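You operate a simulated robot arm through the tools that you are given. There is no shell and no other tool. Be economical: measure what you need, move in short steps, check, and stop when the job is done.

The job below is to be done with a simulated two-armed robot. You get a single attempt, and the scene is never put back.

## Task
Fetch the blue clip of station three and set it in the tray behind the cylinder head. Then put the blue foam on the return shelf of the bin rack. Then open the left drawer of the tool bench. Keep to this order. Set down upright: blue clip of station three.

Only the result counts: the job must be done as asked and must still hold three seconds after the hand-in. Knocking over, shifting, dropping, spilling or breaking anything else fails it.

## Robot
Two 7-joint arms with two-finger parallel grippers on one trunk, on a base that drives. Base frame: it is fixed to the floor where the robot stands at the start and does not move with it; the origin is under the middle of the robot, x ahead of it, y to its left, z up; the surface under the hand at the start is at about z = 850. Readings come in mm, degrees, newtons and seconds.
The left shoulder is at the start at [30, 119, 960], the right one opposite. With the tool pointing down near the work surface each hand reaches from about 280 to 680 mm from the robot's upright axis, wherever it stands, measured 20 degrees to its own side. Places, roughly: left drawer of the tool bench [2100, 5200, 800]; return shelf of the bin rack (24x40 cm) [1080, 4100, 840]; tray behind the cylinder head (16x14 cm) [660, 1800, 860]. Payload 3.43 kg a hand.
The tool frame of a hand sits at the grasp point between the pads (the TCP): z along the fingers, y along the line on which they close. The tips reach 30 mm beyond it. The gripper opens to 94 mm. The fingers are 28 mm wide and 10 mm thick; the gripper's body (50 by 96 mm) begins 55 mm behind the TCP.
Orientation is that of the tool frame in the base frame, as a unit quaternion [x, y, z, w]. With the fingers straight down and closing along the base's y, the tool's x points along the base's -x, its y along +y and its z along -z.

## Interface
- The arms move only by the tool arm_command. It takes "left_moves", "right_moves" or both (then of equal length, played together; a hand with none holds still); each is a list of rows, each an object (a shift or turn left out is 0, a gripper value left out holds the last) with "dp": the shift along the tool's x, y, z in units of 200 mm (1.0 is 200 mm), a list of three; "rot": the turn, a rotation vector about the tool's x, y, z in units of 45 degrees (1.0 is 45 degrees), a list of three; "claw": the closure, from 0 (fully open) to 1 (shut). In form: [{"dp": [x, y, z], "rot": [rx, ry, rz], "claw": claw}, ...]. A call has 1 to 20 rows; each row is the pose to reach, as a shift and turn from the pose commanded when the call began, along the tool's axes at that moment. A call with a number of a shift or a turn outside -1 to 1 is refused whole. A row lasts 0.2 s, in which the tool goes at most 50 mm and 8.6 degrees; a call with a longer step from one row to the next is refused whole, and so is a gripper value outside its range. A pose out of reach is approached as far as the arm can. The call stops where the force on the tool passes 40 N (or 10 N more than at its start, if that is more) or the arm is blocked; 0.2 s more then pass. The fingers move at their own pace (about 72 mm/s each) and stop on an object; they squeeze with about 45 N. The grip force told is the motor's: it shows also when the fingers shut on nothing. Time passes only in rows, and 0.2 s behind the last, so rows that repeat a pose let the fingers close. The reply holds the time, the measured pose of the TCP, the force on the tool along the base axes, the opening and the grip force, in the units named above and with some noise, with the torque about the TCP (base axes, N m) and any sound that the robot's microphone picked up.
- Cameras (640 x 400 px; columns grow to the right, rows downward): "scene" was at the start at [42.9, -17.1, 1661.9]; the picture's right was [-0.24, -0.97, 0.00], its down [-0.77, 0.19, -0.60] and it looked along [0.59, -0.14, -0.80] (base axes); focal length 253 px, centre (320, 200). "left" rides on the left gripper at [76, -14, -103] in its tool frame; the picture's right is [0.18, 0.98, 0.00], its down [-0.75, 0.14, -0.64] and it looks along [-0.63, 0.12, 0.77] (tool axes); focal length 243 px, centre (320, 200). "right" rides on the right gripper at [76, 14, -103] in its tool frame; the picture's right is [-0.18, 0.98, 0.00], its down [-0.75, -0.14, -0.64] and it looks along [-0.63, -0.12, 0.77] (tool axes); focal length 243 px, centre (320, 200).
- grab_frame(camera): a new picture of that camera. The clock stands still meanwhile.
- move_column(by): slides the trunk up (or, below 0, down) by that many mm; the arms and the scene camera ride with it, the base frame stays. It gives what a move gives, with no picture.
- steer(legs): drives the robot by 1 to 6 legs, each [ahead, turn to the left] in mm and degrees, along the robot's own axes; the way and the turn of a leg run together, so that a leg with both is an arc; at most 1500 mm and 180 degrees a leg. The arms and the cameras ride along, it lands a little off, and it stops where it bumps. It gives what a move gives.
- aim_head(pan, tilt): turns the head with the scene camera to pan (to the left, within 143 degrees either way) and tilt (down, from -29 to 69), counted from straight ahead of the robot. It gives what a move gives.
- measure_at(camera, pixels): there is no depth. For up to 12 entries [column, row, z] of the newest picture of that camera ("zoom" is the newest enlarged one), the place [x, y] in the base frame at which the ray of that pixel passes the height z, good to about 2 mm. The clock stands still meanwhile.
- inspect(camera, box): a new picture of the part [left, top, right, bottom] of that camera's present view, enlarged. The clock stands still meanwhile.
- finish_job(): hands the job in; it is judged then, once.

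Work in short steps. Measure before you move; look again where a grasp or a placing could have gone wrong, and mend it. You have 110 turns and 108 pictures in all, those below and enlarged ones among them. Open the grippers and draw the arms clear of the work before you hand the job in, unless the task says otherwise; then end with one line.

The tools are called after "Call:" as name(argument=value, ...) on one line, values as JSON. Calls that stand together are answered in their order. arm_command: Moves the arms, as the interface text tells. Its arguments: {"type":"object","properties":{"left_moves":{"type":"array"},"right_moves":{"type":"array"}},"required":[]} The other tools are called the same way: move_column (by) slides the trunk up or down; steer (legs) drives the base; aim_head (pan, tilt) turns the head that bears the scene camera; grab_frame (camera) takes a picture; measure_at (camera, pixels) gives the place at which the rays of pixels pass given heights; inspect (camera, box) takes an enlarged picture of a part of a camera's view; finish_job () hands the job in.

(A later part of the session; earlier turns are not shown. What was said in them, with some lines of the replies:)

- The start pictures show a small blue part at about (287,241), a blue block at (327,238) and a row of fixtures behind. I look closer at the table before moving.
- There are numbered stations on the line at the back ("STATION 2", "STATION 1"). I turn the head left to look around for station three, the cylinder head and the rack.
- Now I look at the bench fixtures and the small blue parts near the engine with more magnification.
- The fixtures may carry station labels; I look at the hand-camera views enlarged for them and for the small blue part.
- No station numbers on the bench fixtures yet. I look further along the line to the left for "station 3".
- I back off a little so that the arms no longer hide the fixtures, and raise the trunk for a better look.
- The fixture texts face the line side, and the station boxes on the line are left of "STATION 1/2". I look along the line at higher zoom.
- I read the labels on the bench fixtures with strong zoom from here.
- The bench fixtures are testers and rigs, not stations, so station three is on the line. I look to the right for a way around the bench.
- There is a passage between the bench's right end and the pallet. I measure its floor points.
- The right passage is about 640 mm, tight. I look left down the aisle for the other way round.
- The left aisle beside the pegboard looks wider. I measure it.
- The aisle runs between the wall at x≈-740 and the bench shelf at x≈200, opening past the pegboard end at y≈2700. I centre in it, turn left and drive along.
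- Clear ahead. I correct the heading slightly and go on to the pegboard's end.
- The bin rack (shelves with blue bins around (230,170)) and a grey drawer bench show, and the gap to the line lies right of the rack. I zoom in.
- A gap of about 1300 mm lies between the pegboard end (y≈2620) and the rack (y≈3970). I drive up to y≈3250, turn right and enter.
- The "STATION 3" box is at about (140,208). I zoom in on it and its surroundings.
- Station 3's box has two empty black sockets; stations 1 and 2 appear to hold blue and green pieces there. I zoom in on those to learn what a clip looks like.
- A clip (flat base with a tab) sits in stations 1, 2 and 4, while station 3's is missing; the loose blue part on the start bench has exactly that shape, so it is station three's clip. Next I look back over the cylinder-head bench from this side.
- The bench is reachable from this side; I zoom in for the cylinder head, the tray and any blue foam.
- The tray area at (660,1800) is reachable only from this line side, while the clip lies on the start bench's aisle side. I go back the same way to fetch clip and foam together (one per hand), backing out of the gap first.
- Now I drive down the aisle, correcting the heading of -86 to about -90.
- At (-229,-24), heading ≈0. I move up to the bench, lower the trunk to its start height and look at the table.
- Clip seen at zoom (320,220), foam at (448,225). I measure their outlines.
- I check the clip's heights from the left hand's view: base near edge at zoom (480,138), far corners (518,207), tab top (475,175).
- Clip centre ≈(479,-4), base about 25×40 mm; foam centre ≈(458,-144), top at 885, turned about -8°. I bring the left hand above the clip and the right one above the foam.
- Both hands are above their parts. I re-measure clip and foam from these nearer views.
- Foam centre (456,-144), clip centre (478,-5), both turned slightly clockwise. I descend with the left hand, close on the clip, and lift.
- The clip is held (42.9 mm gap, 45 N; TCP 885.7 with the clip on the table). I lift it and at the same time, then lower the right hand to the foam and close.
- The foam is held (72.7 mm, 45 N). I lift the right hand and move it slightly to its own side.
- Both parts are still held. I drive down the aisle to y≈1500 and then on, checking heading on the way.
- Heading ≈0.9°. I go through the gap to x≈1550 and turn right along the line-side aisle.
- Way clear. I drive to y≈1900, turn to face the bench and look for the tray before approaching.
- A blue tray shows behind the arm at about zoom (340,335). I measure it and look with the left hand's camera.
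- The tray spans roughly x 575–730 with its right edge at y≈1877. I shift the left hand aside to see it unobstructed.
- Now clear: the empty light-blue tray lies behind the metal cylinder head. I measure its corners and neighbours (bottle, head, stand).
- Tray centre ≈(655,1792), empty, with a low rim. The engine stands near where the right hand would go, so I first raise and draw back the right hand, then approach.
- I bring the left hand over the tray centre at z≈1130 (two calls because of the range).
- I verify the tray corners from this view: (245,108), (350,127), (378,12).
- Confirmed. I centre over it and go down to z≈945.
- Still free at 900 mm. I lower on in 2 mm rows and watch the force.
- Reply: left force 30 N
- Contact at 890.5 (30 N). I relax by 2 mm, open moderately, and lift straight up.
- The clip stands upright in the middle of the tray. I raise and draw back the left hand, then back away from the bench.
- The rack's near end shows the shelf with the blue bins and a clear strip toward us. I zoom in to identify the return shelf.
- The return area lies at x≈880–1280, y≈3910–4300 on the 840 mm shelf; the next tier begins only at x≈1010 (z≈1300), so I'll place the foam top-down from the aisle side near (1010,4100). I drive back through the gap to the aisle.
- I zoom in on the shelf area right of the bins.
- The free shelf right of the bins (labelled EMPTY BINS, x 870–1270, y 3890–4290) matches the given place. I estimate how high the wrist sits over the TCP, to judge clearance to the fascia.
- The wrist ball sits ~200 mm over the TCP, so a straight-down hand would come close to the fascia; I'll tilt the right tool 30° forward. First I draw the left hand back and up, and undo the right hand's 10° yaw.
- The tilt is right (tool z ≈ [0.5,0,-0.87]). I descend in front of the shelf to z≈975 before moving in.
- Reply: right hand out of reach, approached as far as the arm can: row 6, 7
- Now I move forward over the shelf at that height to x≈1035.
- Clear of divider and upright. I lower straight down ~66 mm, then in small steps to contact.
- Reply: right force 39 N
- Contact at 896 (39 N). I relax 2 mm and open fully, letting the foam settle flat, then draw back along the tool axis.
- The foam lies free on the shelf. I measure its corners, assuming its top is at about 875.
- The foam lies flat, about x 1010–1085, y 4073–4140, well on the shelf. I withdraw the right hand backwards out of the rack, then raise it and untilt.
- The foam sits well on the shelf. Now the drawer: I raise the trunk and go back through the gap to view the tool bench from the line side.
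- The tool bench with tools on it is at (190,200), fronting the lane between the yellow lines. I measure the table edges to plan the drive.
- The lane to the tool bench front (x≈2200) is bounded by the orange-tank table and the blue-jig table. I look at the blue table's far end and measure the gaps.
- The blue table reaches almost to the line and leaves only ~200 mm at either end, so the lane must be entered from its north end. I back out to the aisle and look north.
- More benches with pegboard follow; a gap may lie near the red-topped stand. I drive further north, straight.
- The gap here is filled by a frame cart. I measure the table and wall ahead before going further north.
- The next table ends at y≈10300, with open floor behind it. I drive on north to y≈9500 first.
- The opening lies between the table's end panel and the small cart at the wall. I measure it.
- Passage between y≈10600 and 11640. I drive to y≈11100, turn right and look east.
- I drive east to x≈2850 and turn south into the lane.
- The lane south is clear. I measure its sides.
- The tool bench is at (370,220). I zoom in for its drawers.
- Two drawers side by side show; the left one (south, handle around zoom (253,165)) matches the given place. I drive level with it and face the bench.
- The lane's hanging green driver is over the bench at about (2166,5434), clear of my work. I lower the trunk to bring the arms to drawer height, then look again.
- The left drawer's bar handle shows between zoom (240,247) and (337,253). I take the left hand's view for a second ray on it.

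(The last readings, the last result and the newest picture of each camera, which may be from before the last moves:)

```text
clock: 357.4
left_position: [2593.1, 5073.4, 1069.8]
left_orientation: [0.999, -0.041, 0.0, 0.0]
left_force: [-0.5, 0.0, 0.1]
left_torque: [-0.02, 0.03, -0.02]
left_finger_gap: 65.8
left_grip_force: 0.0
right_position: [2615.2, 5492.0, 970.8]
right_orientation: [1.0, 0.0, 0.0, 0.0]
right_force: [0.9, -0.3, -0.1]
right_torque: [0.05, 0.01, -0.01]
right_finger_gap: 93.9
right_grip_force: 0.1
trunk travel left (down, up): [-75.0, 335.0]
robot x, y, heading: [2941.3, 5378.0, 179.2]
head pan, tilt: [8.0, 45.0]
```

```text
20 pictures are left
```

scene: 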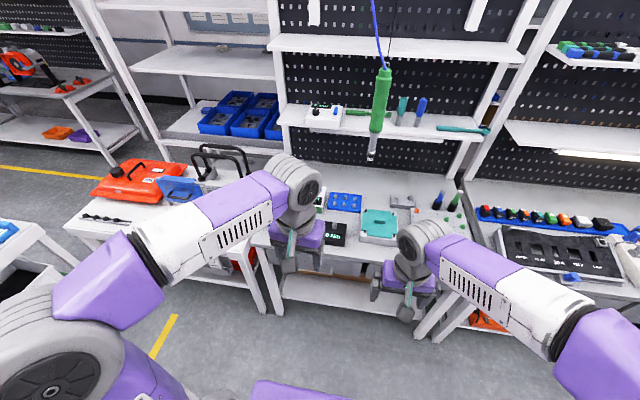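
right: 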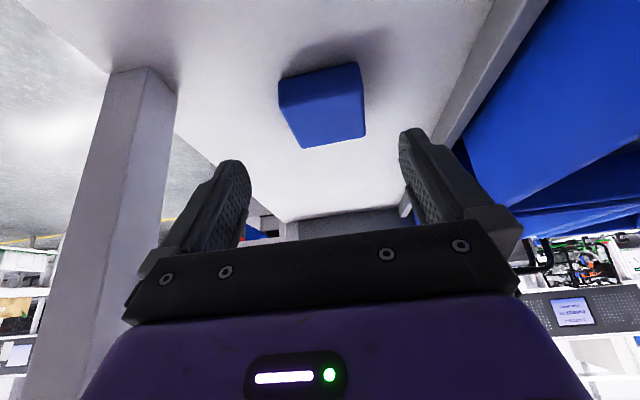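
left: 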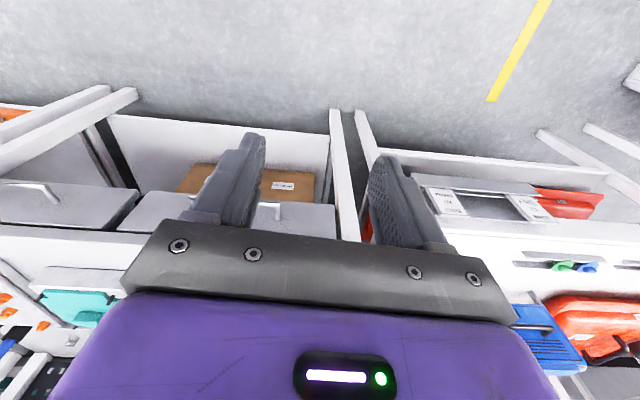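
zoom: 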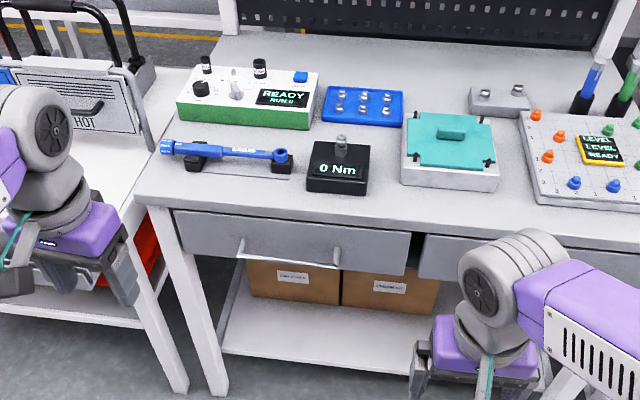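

Call:
inspect(camera="left", box=[170, 170, 350, 250])

Call:
measure_at(camera="left", pixels=[[278, 206, 800], [278, 206, 780], [278, 206, 760], [335, 204, 760], [333, 204, 730]])

```text
3.56 times, centred on (260, 210) of left
```

zoom: 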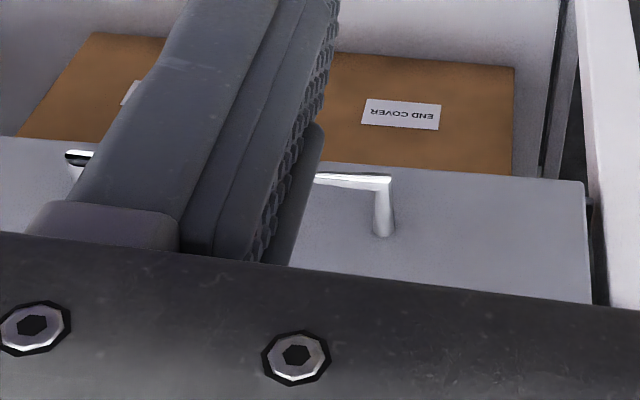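

```text
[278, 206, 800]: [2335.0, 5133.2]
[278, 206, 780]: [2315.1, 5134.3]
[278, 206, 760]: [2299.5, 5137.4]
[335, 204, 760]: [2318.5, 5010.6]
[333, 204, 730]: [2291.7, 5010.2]
```

The two rays are too similar. I move the left hand forward to get a steeper ray on the handle.

Call:
arm_command(left_moves=[{"dp": [-0.2, 0, 0]}, {"dp": [-0.4, 0, 0]}, {"dp": [-0.6, 0, 0]}, {"dp": [-0.8, 0, 0]}, {"dp": [-0.9, 0, 0]}, {"dp": [-0.9, 0, 0]}])

Call:
grab_frame(camera="left")

```text
clock: 358.8
left_position: [2416.7, 5089.2, 1070.4]
left_orientation: [0.999, -0.041, 0.0, 0.0]
left_force: [-1.0, -0.2, -0.1]
left_torque: [0.0, -0.02, 0.0]
left_finger_gap: 65.8
left_grip_force: 0.1
right_position: [2615.5, 5492.5, 970.4]
right_orientation: [1.0, 0.0, 0.0, -0.001]
right_force: [-0.2, -0.5, -0.5]
right_torque: [-0.03, 0.0, 0.01]
right_finger_gap: 94.0
right_grip_force: 0.1
trunk travel left (down, up): [-75.0, 335.0]
robot x, y, heading: [2938.5, 5377.1, 179.3]
head pan, tilt: [8.0, 45.0]
```

```text
18 pictures are left
```

left: 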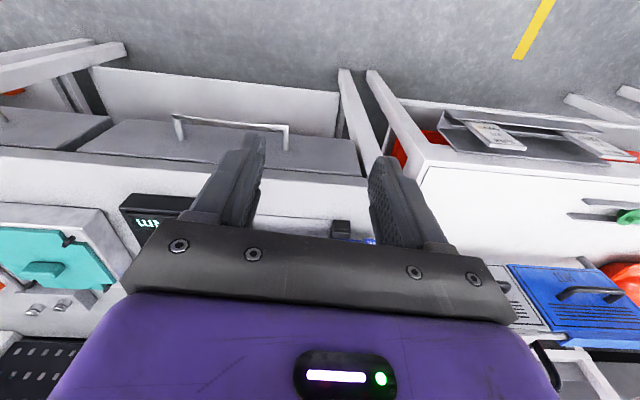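

Now the full handle shows: bar from about (174,117) to (288,127), posts going to the drawer front at (181,137) and (285,150). I measure at several heights.

Call:
measure_at(camera="left", pixels=[[288, 127, 800], [288, 127, 780], [288, 127, 760], [288, 127, 740], [176, 117, 780], [176, 117, 760], [176, 117, 740], [285, 150, 760], [181, 138, 760], [355, 175, 800], [350, 142, 690], [230, 168, 850]])

```text
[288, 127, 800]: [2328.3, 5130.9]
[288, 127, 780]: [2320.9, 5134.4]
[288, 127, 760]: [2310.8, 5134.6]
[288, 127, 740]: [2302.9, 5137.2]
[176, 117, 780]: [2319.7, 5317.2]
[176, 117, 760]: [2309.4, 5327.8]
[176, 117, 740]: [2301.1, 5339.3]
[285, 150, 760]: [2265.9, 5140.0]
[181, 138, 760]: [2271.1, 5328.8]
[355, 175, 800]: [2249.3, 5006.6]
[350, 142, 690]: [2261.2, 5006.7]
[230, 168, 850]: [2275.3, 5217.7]
```

The rays meet at a bar about x≈2316, y 5135–5322, z≈773, some 45 mm off the drawer front. I'll hook it from above with the fingers closing along x; I turn the left tool 90° in two calls while moving level with the handle's middle.

Call:
arm_command(left_moves=[{"dp": [-0.02, -0.12, 0], "rot": [0, 0, 0.18], "claw": 0.3}, {"dp": [-0.04, -0.24, 0], "rot": [0, 0, 0.36]}, {"dp": [-0.06, -0.36, 0], "rot": [0, 0, 0.54]}, {"dp": [-0.08, -0.48, 0], "rot": [0, 0, 0.72]}, {"dp": [-0.1, -0.6, 0], "rot": [0, 0, 0.9]}, {"dp": [-0.107, -0.684, 0], "rot": [0, 0, 1.0]}, {"dp": [-0.107, -0.684, 0], "rot": [0, 0, 1.0]}])

Call:
arm_command(left_moves=[{"rot": [0, 0, 0.18]}, {"rot": [0, 0, 0.36]}, {"rot": [0, 0, 0.54]}, {"rot": [0, 0, 0.72]}, {"rot": [0, 0, 0.896]}, {"rot": [0, 0, 0.896]}])

Call:
inspect(camera="scene", box=[200, 120, 440, 270])

```text
clock: 360.4
left_position: [2403.1, 5227.8, 1069.1]
left_orientation: [0.907, -0.421, -0.002, 0.0]
left_force: [-0.2, -0.6, 0.4]
left_torque: [-0.01, 0.0, -0.03]
left_finger_gap: 65.9
left_grip_force: 0.1
right_position: [2615.8, 5492.1, 971.2]
right_orientation: [1.0, 0.0, 0.0, 0.001]
right_force: [-0.2, 0.2, 0.8]
right_torque: [-0.05, 0.01, -0.03]
right_finger_gap: 94.1
right_grip_force: 0.0
trunk travel left (down, up): [-75.0, 335.0]
robot x, y, heading: [2940.9, 5374.9, 179.5]
head pan, tilt: [8.0, 45.0]
```

```text
clock: 361.8
left_position: [2405.3, 5225.1, 1069.5]
left_orientation: [-0.707, 0.708, 0.0, -0.001]
left_force: [0.5, 0.5, 0.3]
left_torque: [-0.01, -0.02, -0.02]
left_finger_gap: 65.7
left_grip_force: 0.0
right_position: [2615.3, 5492.6, 970.3]
right_orientation: [1.0, -0.001, 0.0, 0.0]
right_force: [-0.1, -0.4, -0.7]
right_torque: [-0.04, -0.02, -0.01]
right_finger_gap: 93.8
right_grip_force: 0.0
trunk travel left (down, up): [-75.0, 335.0]
robot x, y, heading: [2938.0, 5376.0, 179.5]
head pan, tilt: [8.0, 45.0]
```

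```text
2.67 times, centred on (320, 195) of scene
```

zoom: 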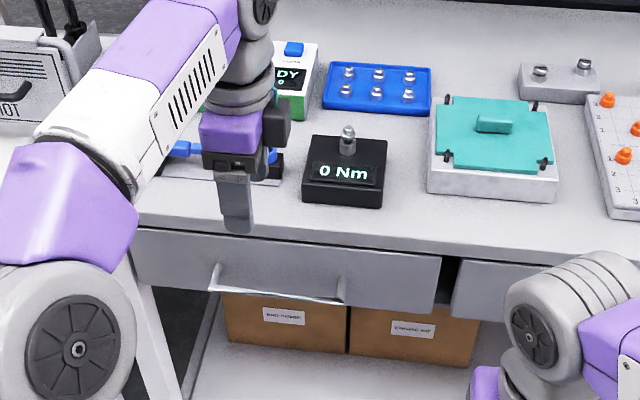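

The tool closes along x now. I re-measure the bar in this view: zoom ends (211,290) and (345,302), middle (278,296).

Call:
measure_at(camera="zoom", pixels=[[211, 290, 800], [211, 290, 775], [211, 290, 750], [345, 302, 800], [345, 302, 775], [345, 302, 750], [218, 265, 775], [300, 217, 850], [300, 232, 850], [300, 242, 830]])

Call:
grab_frame(camera="left")

```text
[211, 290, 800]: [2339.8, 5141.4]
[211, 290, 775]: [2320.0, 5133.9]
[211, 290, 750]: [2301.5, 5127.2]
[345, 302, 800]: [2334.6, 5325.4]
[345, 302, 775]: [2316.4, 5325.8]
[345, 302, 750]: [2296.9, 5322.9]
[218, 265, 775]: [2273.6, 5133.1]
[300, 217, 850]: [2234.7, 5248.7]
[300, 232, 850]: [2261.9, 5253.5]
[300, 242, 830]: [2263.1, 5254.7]
```

```text
16 pictures are left
```

left: 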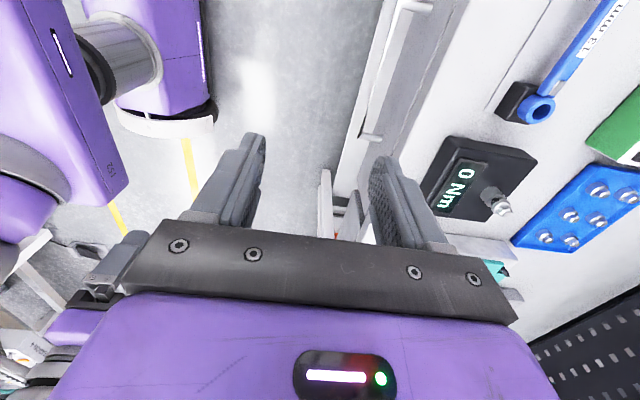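

This view looks steeply down on the bar (about (382,70) to (362,137)); it gives a good x. I measure it and the table edge.

Call:
inspect(camera="left", box=[320, 0, 480, 150])

```text
2.67 times, centred on (400, 75) of left
```

zoom: 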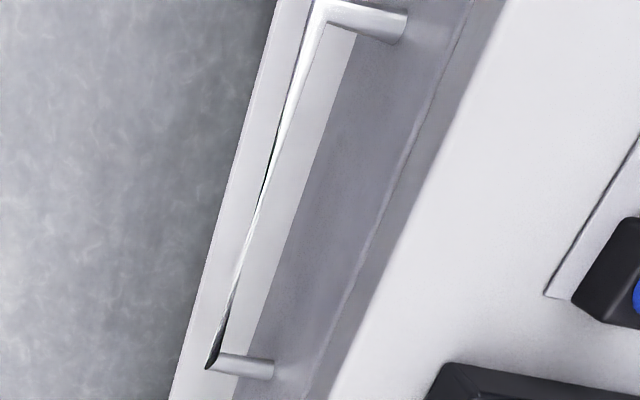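

Call:
measure_at(camera="zoom", pixels=[[318, 12, 775], [214, 362, 775], [264, 190, 775], [264, 190, 760], [264, 190, 790], [403, 27, 775], [272, 371, 775], [420, 200, 850], [370, 230, 800]])

```text
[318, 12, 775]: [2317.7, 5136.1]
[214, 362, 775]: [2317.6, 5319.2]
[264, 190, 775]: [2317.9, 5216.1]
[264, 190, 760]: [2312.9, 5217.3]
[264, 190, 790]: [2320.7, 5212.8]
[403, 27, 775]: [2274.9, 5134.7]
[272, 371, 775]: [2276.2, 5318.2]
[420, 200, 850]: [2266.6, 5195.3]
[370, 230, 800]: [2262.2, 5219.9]
```

All rays agree: bar at x≈2317, z≈775; drawer front at 2275, table edge 2266. I position the hand at x≈2328 and go down, slowly at the end.

Call:
arm_command(left_moves=[{"dp": [0, 0.13, 0.1]}, {"dp": [0, 0.26, 0.25]}, {"dp": [0, 0.385, 0.4]}, {"dp": [0, 0.385, 0.6]}, {"dp": [0, 0.385, 0.8]}, {"dp": [0, 0.385, 0.85]}, {"dp": [0, 0.385, 0.85]}])

Call:
grab_frame(camera="left")

```text
clock: 363.4
left_position: [2327.2, 5225.5, 898.2]
left_orientation: [-0.706, 0.708, 0.0, 0.0]
left_force: [0.6, 0.5, -0.2]
left_torque: [-0.02, 0.01, 0.0]
left_finger_gap: 65.8
left_grip_force: 0.0
left hand out of reach, approached as far as the arm can: row 3
right_position: [2614.7, 5492.2, 971.4]
right_orientation: [1.0, -0.001, 0.0, 0.0]
right_force: [0.3, 0.4, -0.4]
right_torque: [-0.04, 0.01, -0.01]
right_finger_gap: 93.9
right_grip_force: 0.2
trunk travel left (down, up): [-75.0, 335.0]
robot x, y, heading: [2940.5, 5376.2, 179.3]
head pan, tilt: [8.0, 45.0]
```

```text
14 pictures are left
```

left: 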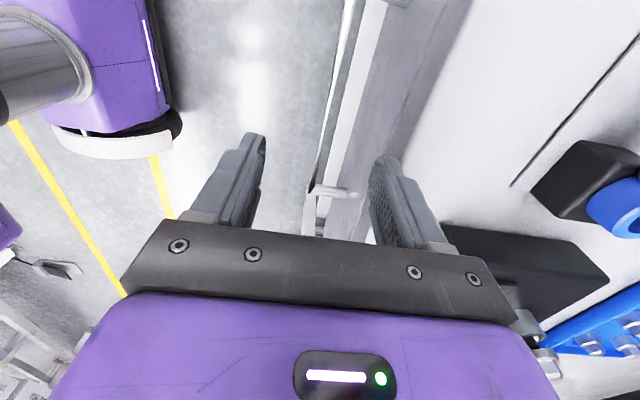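

The bar runs between the fingers and the black box stays clear. I go down to z≈785.

Call:
arm_command(left_moves=[{"dp": [0, 0, 0.12]}, {"dp": [0, 0, 0.24]}, {"dp": [0, 0, 0.36]}, {"dp": [0, 0, 0.46]}, {"dp": [0, 0, 0.52]}, {"dp": [0, 0, 0.565]}, {"dp": [0, 0, 0.565]}])

Call:
inspect(camera="left", box=[200, 80, 520, 280])

```text
clock: 363.9
left_position: [2322.8, 5224.9, 879.0]
left_orientation: [0.709, -0.705, -0.013, 0.011]
left_force: [9.0, -0.1, 13.9]
left_torque: [-0.2, 0.62, 0.15]
left_finger_gap: 60.2
left_grip_force: 0.0
right_position: [2616.2, 5492.5, 970.9]
right_orientation: [1.0, 0.001, 0.0, 0.0]
right_force: [-0.5, -0.2, 0.0]
right_torque: [-0.04, -0.02, 0.02]
right_finger_gap: 93.9
right_grip_force: 0.1
trunk travel left (down, up): [-75.0, 335.0]
robot x, y, heading: [2938.3, 5373.1, 179.5]
head pan, tilt: [8.0, 45.0]
stopped in row 2 (left hand): the force on the tool passed its limit at 50 N (the readings are from after the stop); the commanded pose is now the measured one
```

```text
2.00 times, centred on (360, 180) of left
```

zoom: 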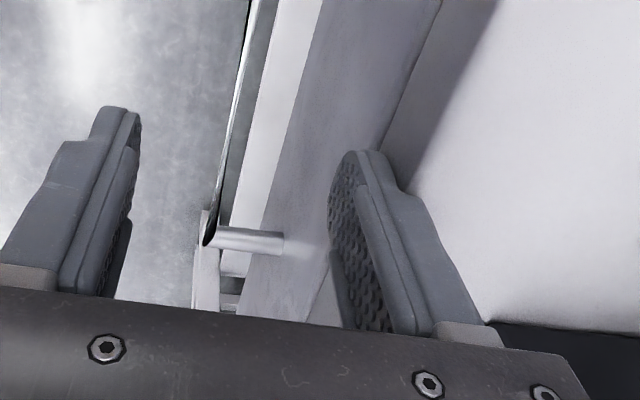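

The inner fingertip touched the table's edge (49 N·s stop at tip height ≈849); nothing else moved. I lift, shift 16 mm outward so that the inner finger comes just behind the bar, straighten the 2° tilt and descend again.

Call:
arm_command(left_moves=[{"dp": [0, 0, -0.1]}, {"dp": [0, -0.08, -0.1], "rot": [0.043, 0, 0]}, {"dp": [0, -0.08, -0.1], "rot": [0.043, 0, 0]}, {"dp": [0, -0.08, -0.1], "rot": [0.043, 0, 0]}])

Call:
inspect(camera="left", box=[200, 80, 520, 280])

```text
clock: 364.9
left_position: [2335.5, 5225.7, 894.9]
left_orientation: [0.709, -0.706, 0.001, -0.003]
left_force: [-0.3, -1.1, 0.1]
left_torque: [0.01, -0.03, 0.01]
left_finger_gap: 65.7
left_grip_force: 0.1
right_position: [2615.2, 5493.1, 969.9]
right_orientation: [1.0, 0.0, 0.0, -0.001]
right_force: [-0.2, 0.7, -0.4]
right_torque: [0.04, 0.03, -0.01]
right_finger_gap: 94.1
right_grip_force: 0.1
trunk travel left (down, up): [-75.0, 335.0]
robot x, y, heading: [2942.2, 5377.8, 179.5]
head pan, tilt: [8.0, 45.0]
```

```text
2.00 times, centred on (360, 180) of left
```

zoom: 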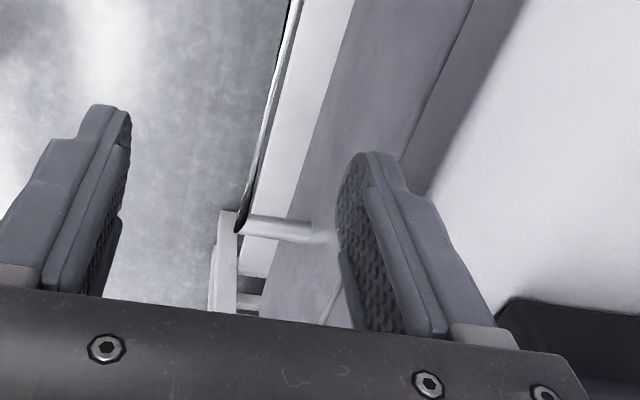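

Call:
measure_at(camera="zoom", pixels=[[475, 95, 850], [440, 65, 850], [440, 65, 820], [440, 180, 850], [375, 155, 865], [345, 160, 865], [410, 150, 850], [262, 150, 775]])

```text
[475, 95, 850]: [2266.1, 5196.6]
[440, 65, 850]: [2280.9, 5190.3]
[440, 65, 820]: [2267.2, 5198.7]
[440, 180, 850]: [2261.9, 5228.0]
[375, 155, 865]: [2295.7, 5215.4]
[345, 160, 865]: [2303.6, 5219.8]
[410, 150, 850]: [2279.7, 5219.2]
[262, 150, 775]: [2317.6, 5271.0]
```

The inner finger now spans x≈2288–2303, between the table edge (≤2281) and the bar (≥2312). I descend gently.

Call:
arm_command(left_moves=[{"dp": [0, 0, 0.06]}, {"dp": [0, 0, 0.12]}, {"dp": [0, 0, 0.2]}, {"dp": [0, 0, 0.28]}, {"dp": [0, 0, 0.36]}, {"dp": [0, 0, 0.44]}, {"dp": [0, 0, 0.52]}, {"dp": [0, 0, 0.54]}])

Call:
inspect(camera="left", box=[200, 80, 520, 280])

```text
clock: 366.7
left_position: [2340.9, 5225.2, 787.0]
left_orientation: [0.708, -0.706, 0.002, -0.003]
left_force: [-0.1, 0.4, 0.1]
left_torque: [0.03, -0.02, -0.02]
left_finger_gap: 65.7
left_grip_force: 0.0
right_position: [2615.1, 5492.6, 970.9]
right_orientation: [1.0, 0.0, -0.001, 0.0]
right_force: [0.7, -0.1, 0.6]
right_torque: [-0.04, 0.01, -0.02]
right_finger_gap: 93.9
right_grip_force: 0.1
trunk travel left (down, up): [-75.0, 335.0]
robot x, y, heading: [2938.8, 5379.2, 179.7]
head pan, tilt: [8.0, 45.0]
```

```text
2.00 times, centred on (360, 180) of left
```

zoom: 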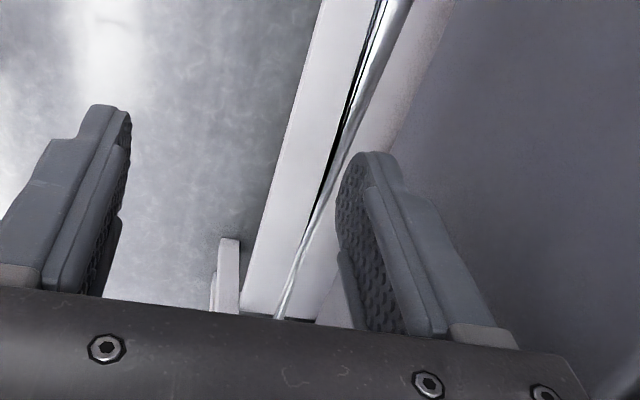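

The bar is hooked between the fingers. I close on it and pull slowly outward (tool -y).

Call:
arm_command(left_moves=[{"claw": 1}, {}, {}, {"dp": [0, -0.03, 0]}, {"dp": [0, -0.08, 0]}, {"dp": [0, -0.14, 0]}, {"dp": [0, -0.2, 0]}, {"dp": [0, -0.28, 0]}, {"dp": [0, -0.36, 0]}, {"dp": [0, -0.44, 0]}, {"dp": [0, -0.52, 0]}, {"dp": [0, -0.6, 0]}, {"dp": [0, -0.68, 0]}, {"dp": [0, -0.76, 0]}, {"dp": [0, -0.84, 0]}, {"dp": [0, -0.92, 0]}, {"dp": [0, -1.0, 0]}])

Call:
grab_frame(camera="scene")

```text
clock: 370.3
left_position: [2538.9, 5225.7, 786.9]
left_orientation: [-0.707, 0.707, -0.002, 0.002]
left_force: [0.6, -3.5, -32.2]
left_torque: [0.1, 4.95, -1.92]
left_finger_gap: 29.4
left_grip_force: 44.7
right_position: [2614.1, 5491.9, 969.9]
right_orientation: [1.0, 0.0, 0.0, -0.001]
right_force: [0.4, 0.8, 1.2]
right_torque: [0.0, 0.0, 0.0]
right_finger_gap: 93.8
right_grip_force: 0.1
trunk travel left (down, up): [-75.0, 335.0]
robot x, y, heading: [2943.9, 5375.2, 179.6]
head pan, tilt: [8.0, 45.0]
```

```text
10 pictures are left
```

scene: 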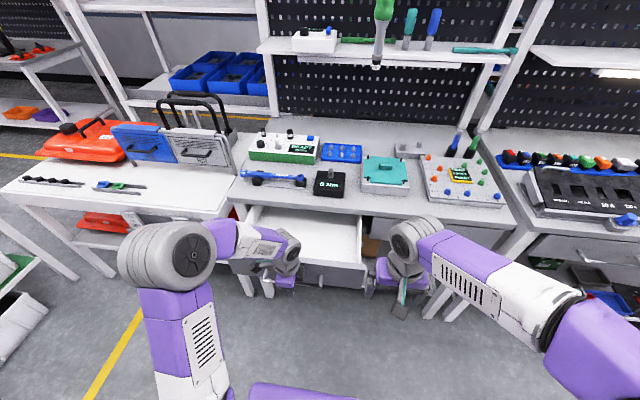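

The drawer is open by about 200 mm (pulled out in the picture at (305,235)). I pull on a bit further to open it well.

Call:
arm_command(left_moves=[{"dp": [0, -0.05, 0]}, {"dp": [0, -0.12, 0]}, {"dp": [0, -0.19, 0]}, {"dp": [0, -0.26, 0]}, {"dp": [0, -0.33, 0]}, {"dp": [0, -0.4, 0]}])

Call:
inspect(camera="scene", box=[180, 160, 440, 320])

```text
clock: 371.3
left_position: [2584.9, 5226.5, 788.7]
left_orientation: [-0.707, 0.707, -0.001, 0.003]
left_force: [2.5, -2.3, -30.4]
left_torque: [-0.6, 5.55, 0.08]
left_finger_gap: 29.5
left_grip_force: 45.1
right_position: [2615.0, 5491.8, 971.3]
right_orientation: [1.0, 0.0, 0.0, -0.001]
right_force: [-0.7, -0.6, -0.1]
right_torque: [0.0, 0.0, 0.02]
right_finger_gap: 93.9
right_grip_force: 0.0
trunk travel left (down, up): [-75.0, 335.0]
robot x, y, heading: [2944.8, 5374.0, 179.8]
head pan, tilt: [8.0, 45.0]
stopped in row 4 (left hand): the force on the tool passed its limit at 45 N (the readings are from after the stop); the commanded pose is now the measured one
```

```text
2.46 times, centred on (310, 240) of scene
```

zoom: 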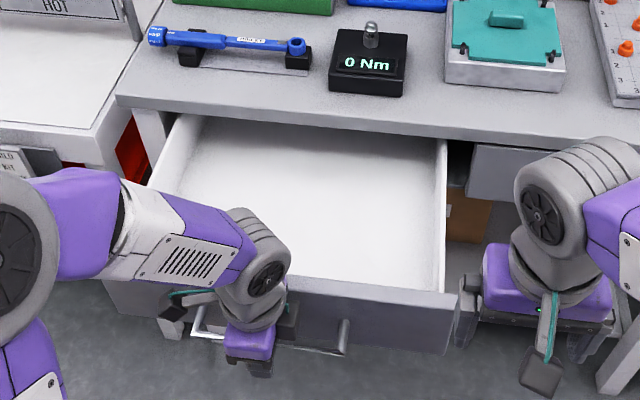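

The drawer is open ≈240 mm and has come to its stop. I open the fingers moderately, and lift straight up off the handle.

Call:
arm_command(left_moves=[{"claw": 0.4}, {}, {}, {"dp": [0, 0, -0.05]}, {"dp": [0, 0, -0.12]}, {"dp": [0, 0, -0.22]}, {"dp": [0, 0, -0.35]}, {"dp": [0, 0, -0.5]}, {"dp": [0, 0, -0.7]}, {"dp": [0, 0, -0.9]}, {"dp": [0, 0, -0.9]}])

Call:
inspect(camera="scene", box=[180, 160, 440, 320])

```text
clock: 373.7
left_position: [2583.0, 5225.5, 971.3]
left_orientation: [-0.707, 0.707, -0.002, 0.002]
left_force: [-0.5, -0.3, 0.3]
left_torque: [0.03, -0.03, 0.04]
left_finger_gap: 56.5
left_grip_force: 0.0
right_position: [2614.6, 5491.3, 971.6]
right_orientation: [1.0, 0.0, 0.0, 0.0]
right_force: [0.4, 0.1, -0.3]
right_torque: [0.03, -0.01, 0.04]
right_finger_gap: 94.0
right_grip_force: 0.0
trunk travel left (down, up): [-75.0, 335.0]
robot x, y, heading: [2937.8, 5372.5, 179.7]
head pan, tilt: [8.0, 45.0]
```

```text
2.46 times, centred on (310, 240) of scene
```

zoom: 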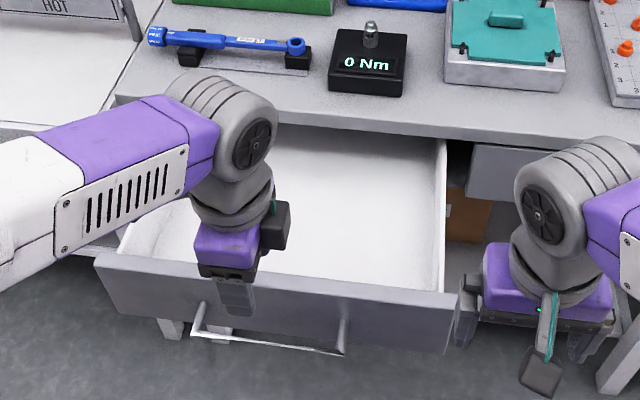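

The drawer stays open and the hand is free. I open the left gripper fully, raise the arm and back the base away a little.

Call:
arm_command(left_moves=[{"dp": [0, 0, -0.2], "claw": 0}, {"dp": [0, 0, -0.4]}, {"dp": [0, 0, -0.5]}, {"dp": [0, 0, -0.5]}])

Call:
steer(legs=[[-180, 0]])

Call:
grab_frame(camera="scene")

```text
clock: 374.7
left_position: [2584.3, 5227.5, 1071.0]
left_orientation: [-0.707, 0.707, -0.002, 0.002]
left_force: [0.6, -0.7, -0.3]
left_torque: [-0.01, -0.02, 0.01]
left_finger_gap: 94.1
left_grip_force: 0.1
right_position: [2614.8, 5492.2, 972.4]
right_orientation: [1.0, -0.001, 0.0, 0.0]
right_force: [0.5, -0.5, -0.4]
right_torque: [0.0, 0.0, -0.01]
right_finger_gap: 94.0
right_grip_force: 0.0
trunk travel left (down, up): [-75.0, 335.0]
robot x, y, heading: [2940.4, 5375.4, 179.7]
head pan, tilt: [8.0, 45.0]
```

```text
clock: 376.2
left_position: [2763.8, 5225.5, 1070.2]
left_orientation: [-0.707, 0.707, -0.003, 0.002]
left_force: [0.0, 1.0, -0.4]
left_torque: [-0.01, 0.05, 0.02]
left_finger_gap: 94.2
left_grip_force: 0.0
right_position: [2795.6, 5490.5, 970.5]
right_orientation: [1.0, -0.001, 0.0, 0.0]
right_force: [0.6, 0.1, 0.1]
right_torque: [0.02, 0.02, 0.02]
right_finger_gap: 93.9
right_grip_force: 0.1
trunk travel left (down, up): [-75.0, 335.0]
robot x, y, heading: [3120.3, 5369.8, 179.5]
head pan, tilt: [8.0, 45.0]
```

```text
7 pictures are left
```

scene: 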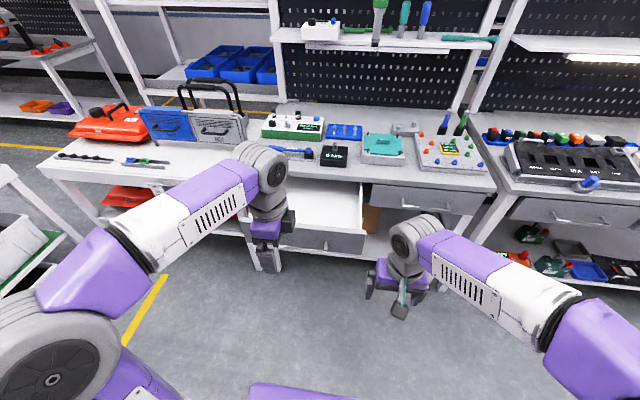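

The drawer stands open, nothing on the bench has shifted, and both grippers are open and clear of the work, so I hand the job in.

Call:
finish_job()

```text
The job is handed in.
```

I did all three steps in the order asked and handed the job in. The blue clip stands upright in the tray behind the cylinder head, the blue foam lies flat on the bin rack's return shelf, and the left drawer of the tool bench is open about 240 mm.
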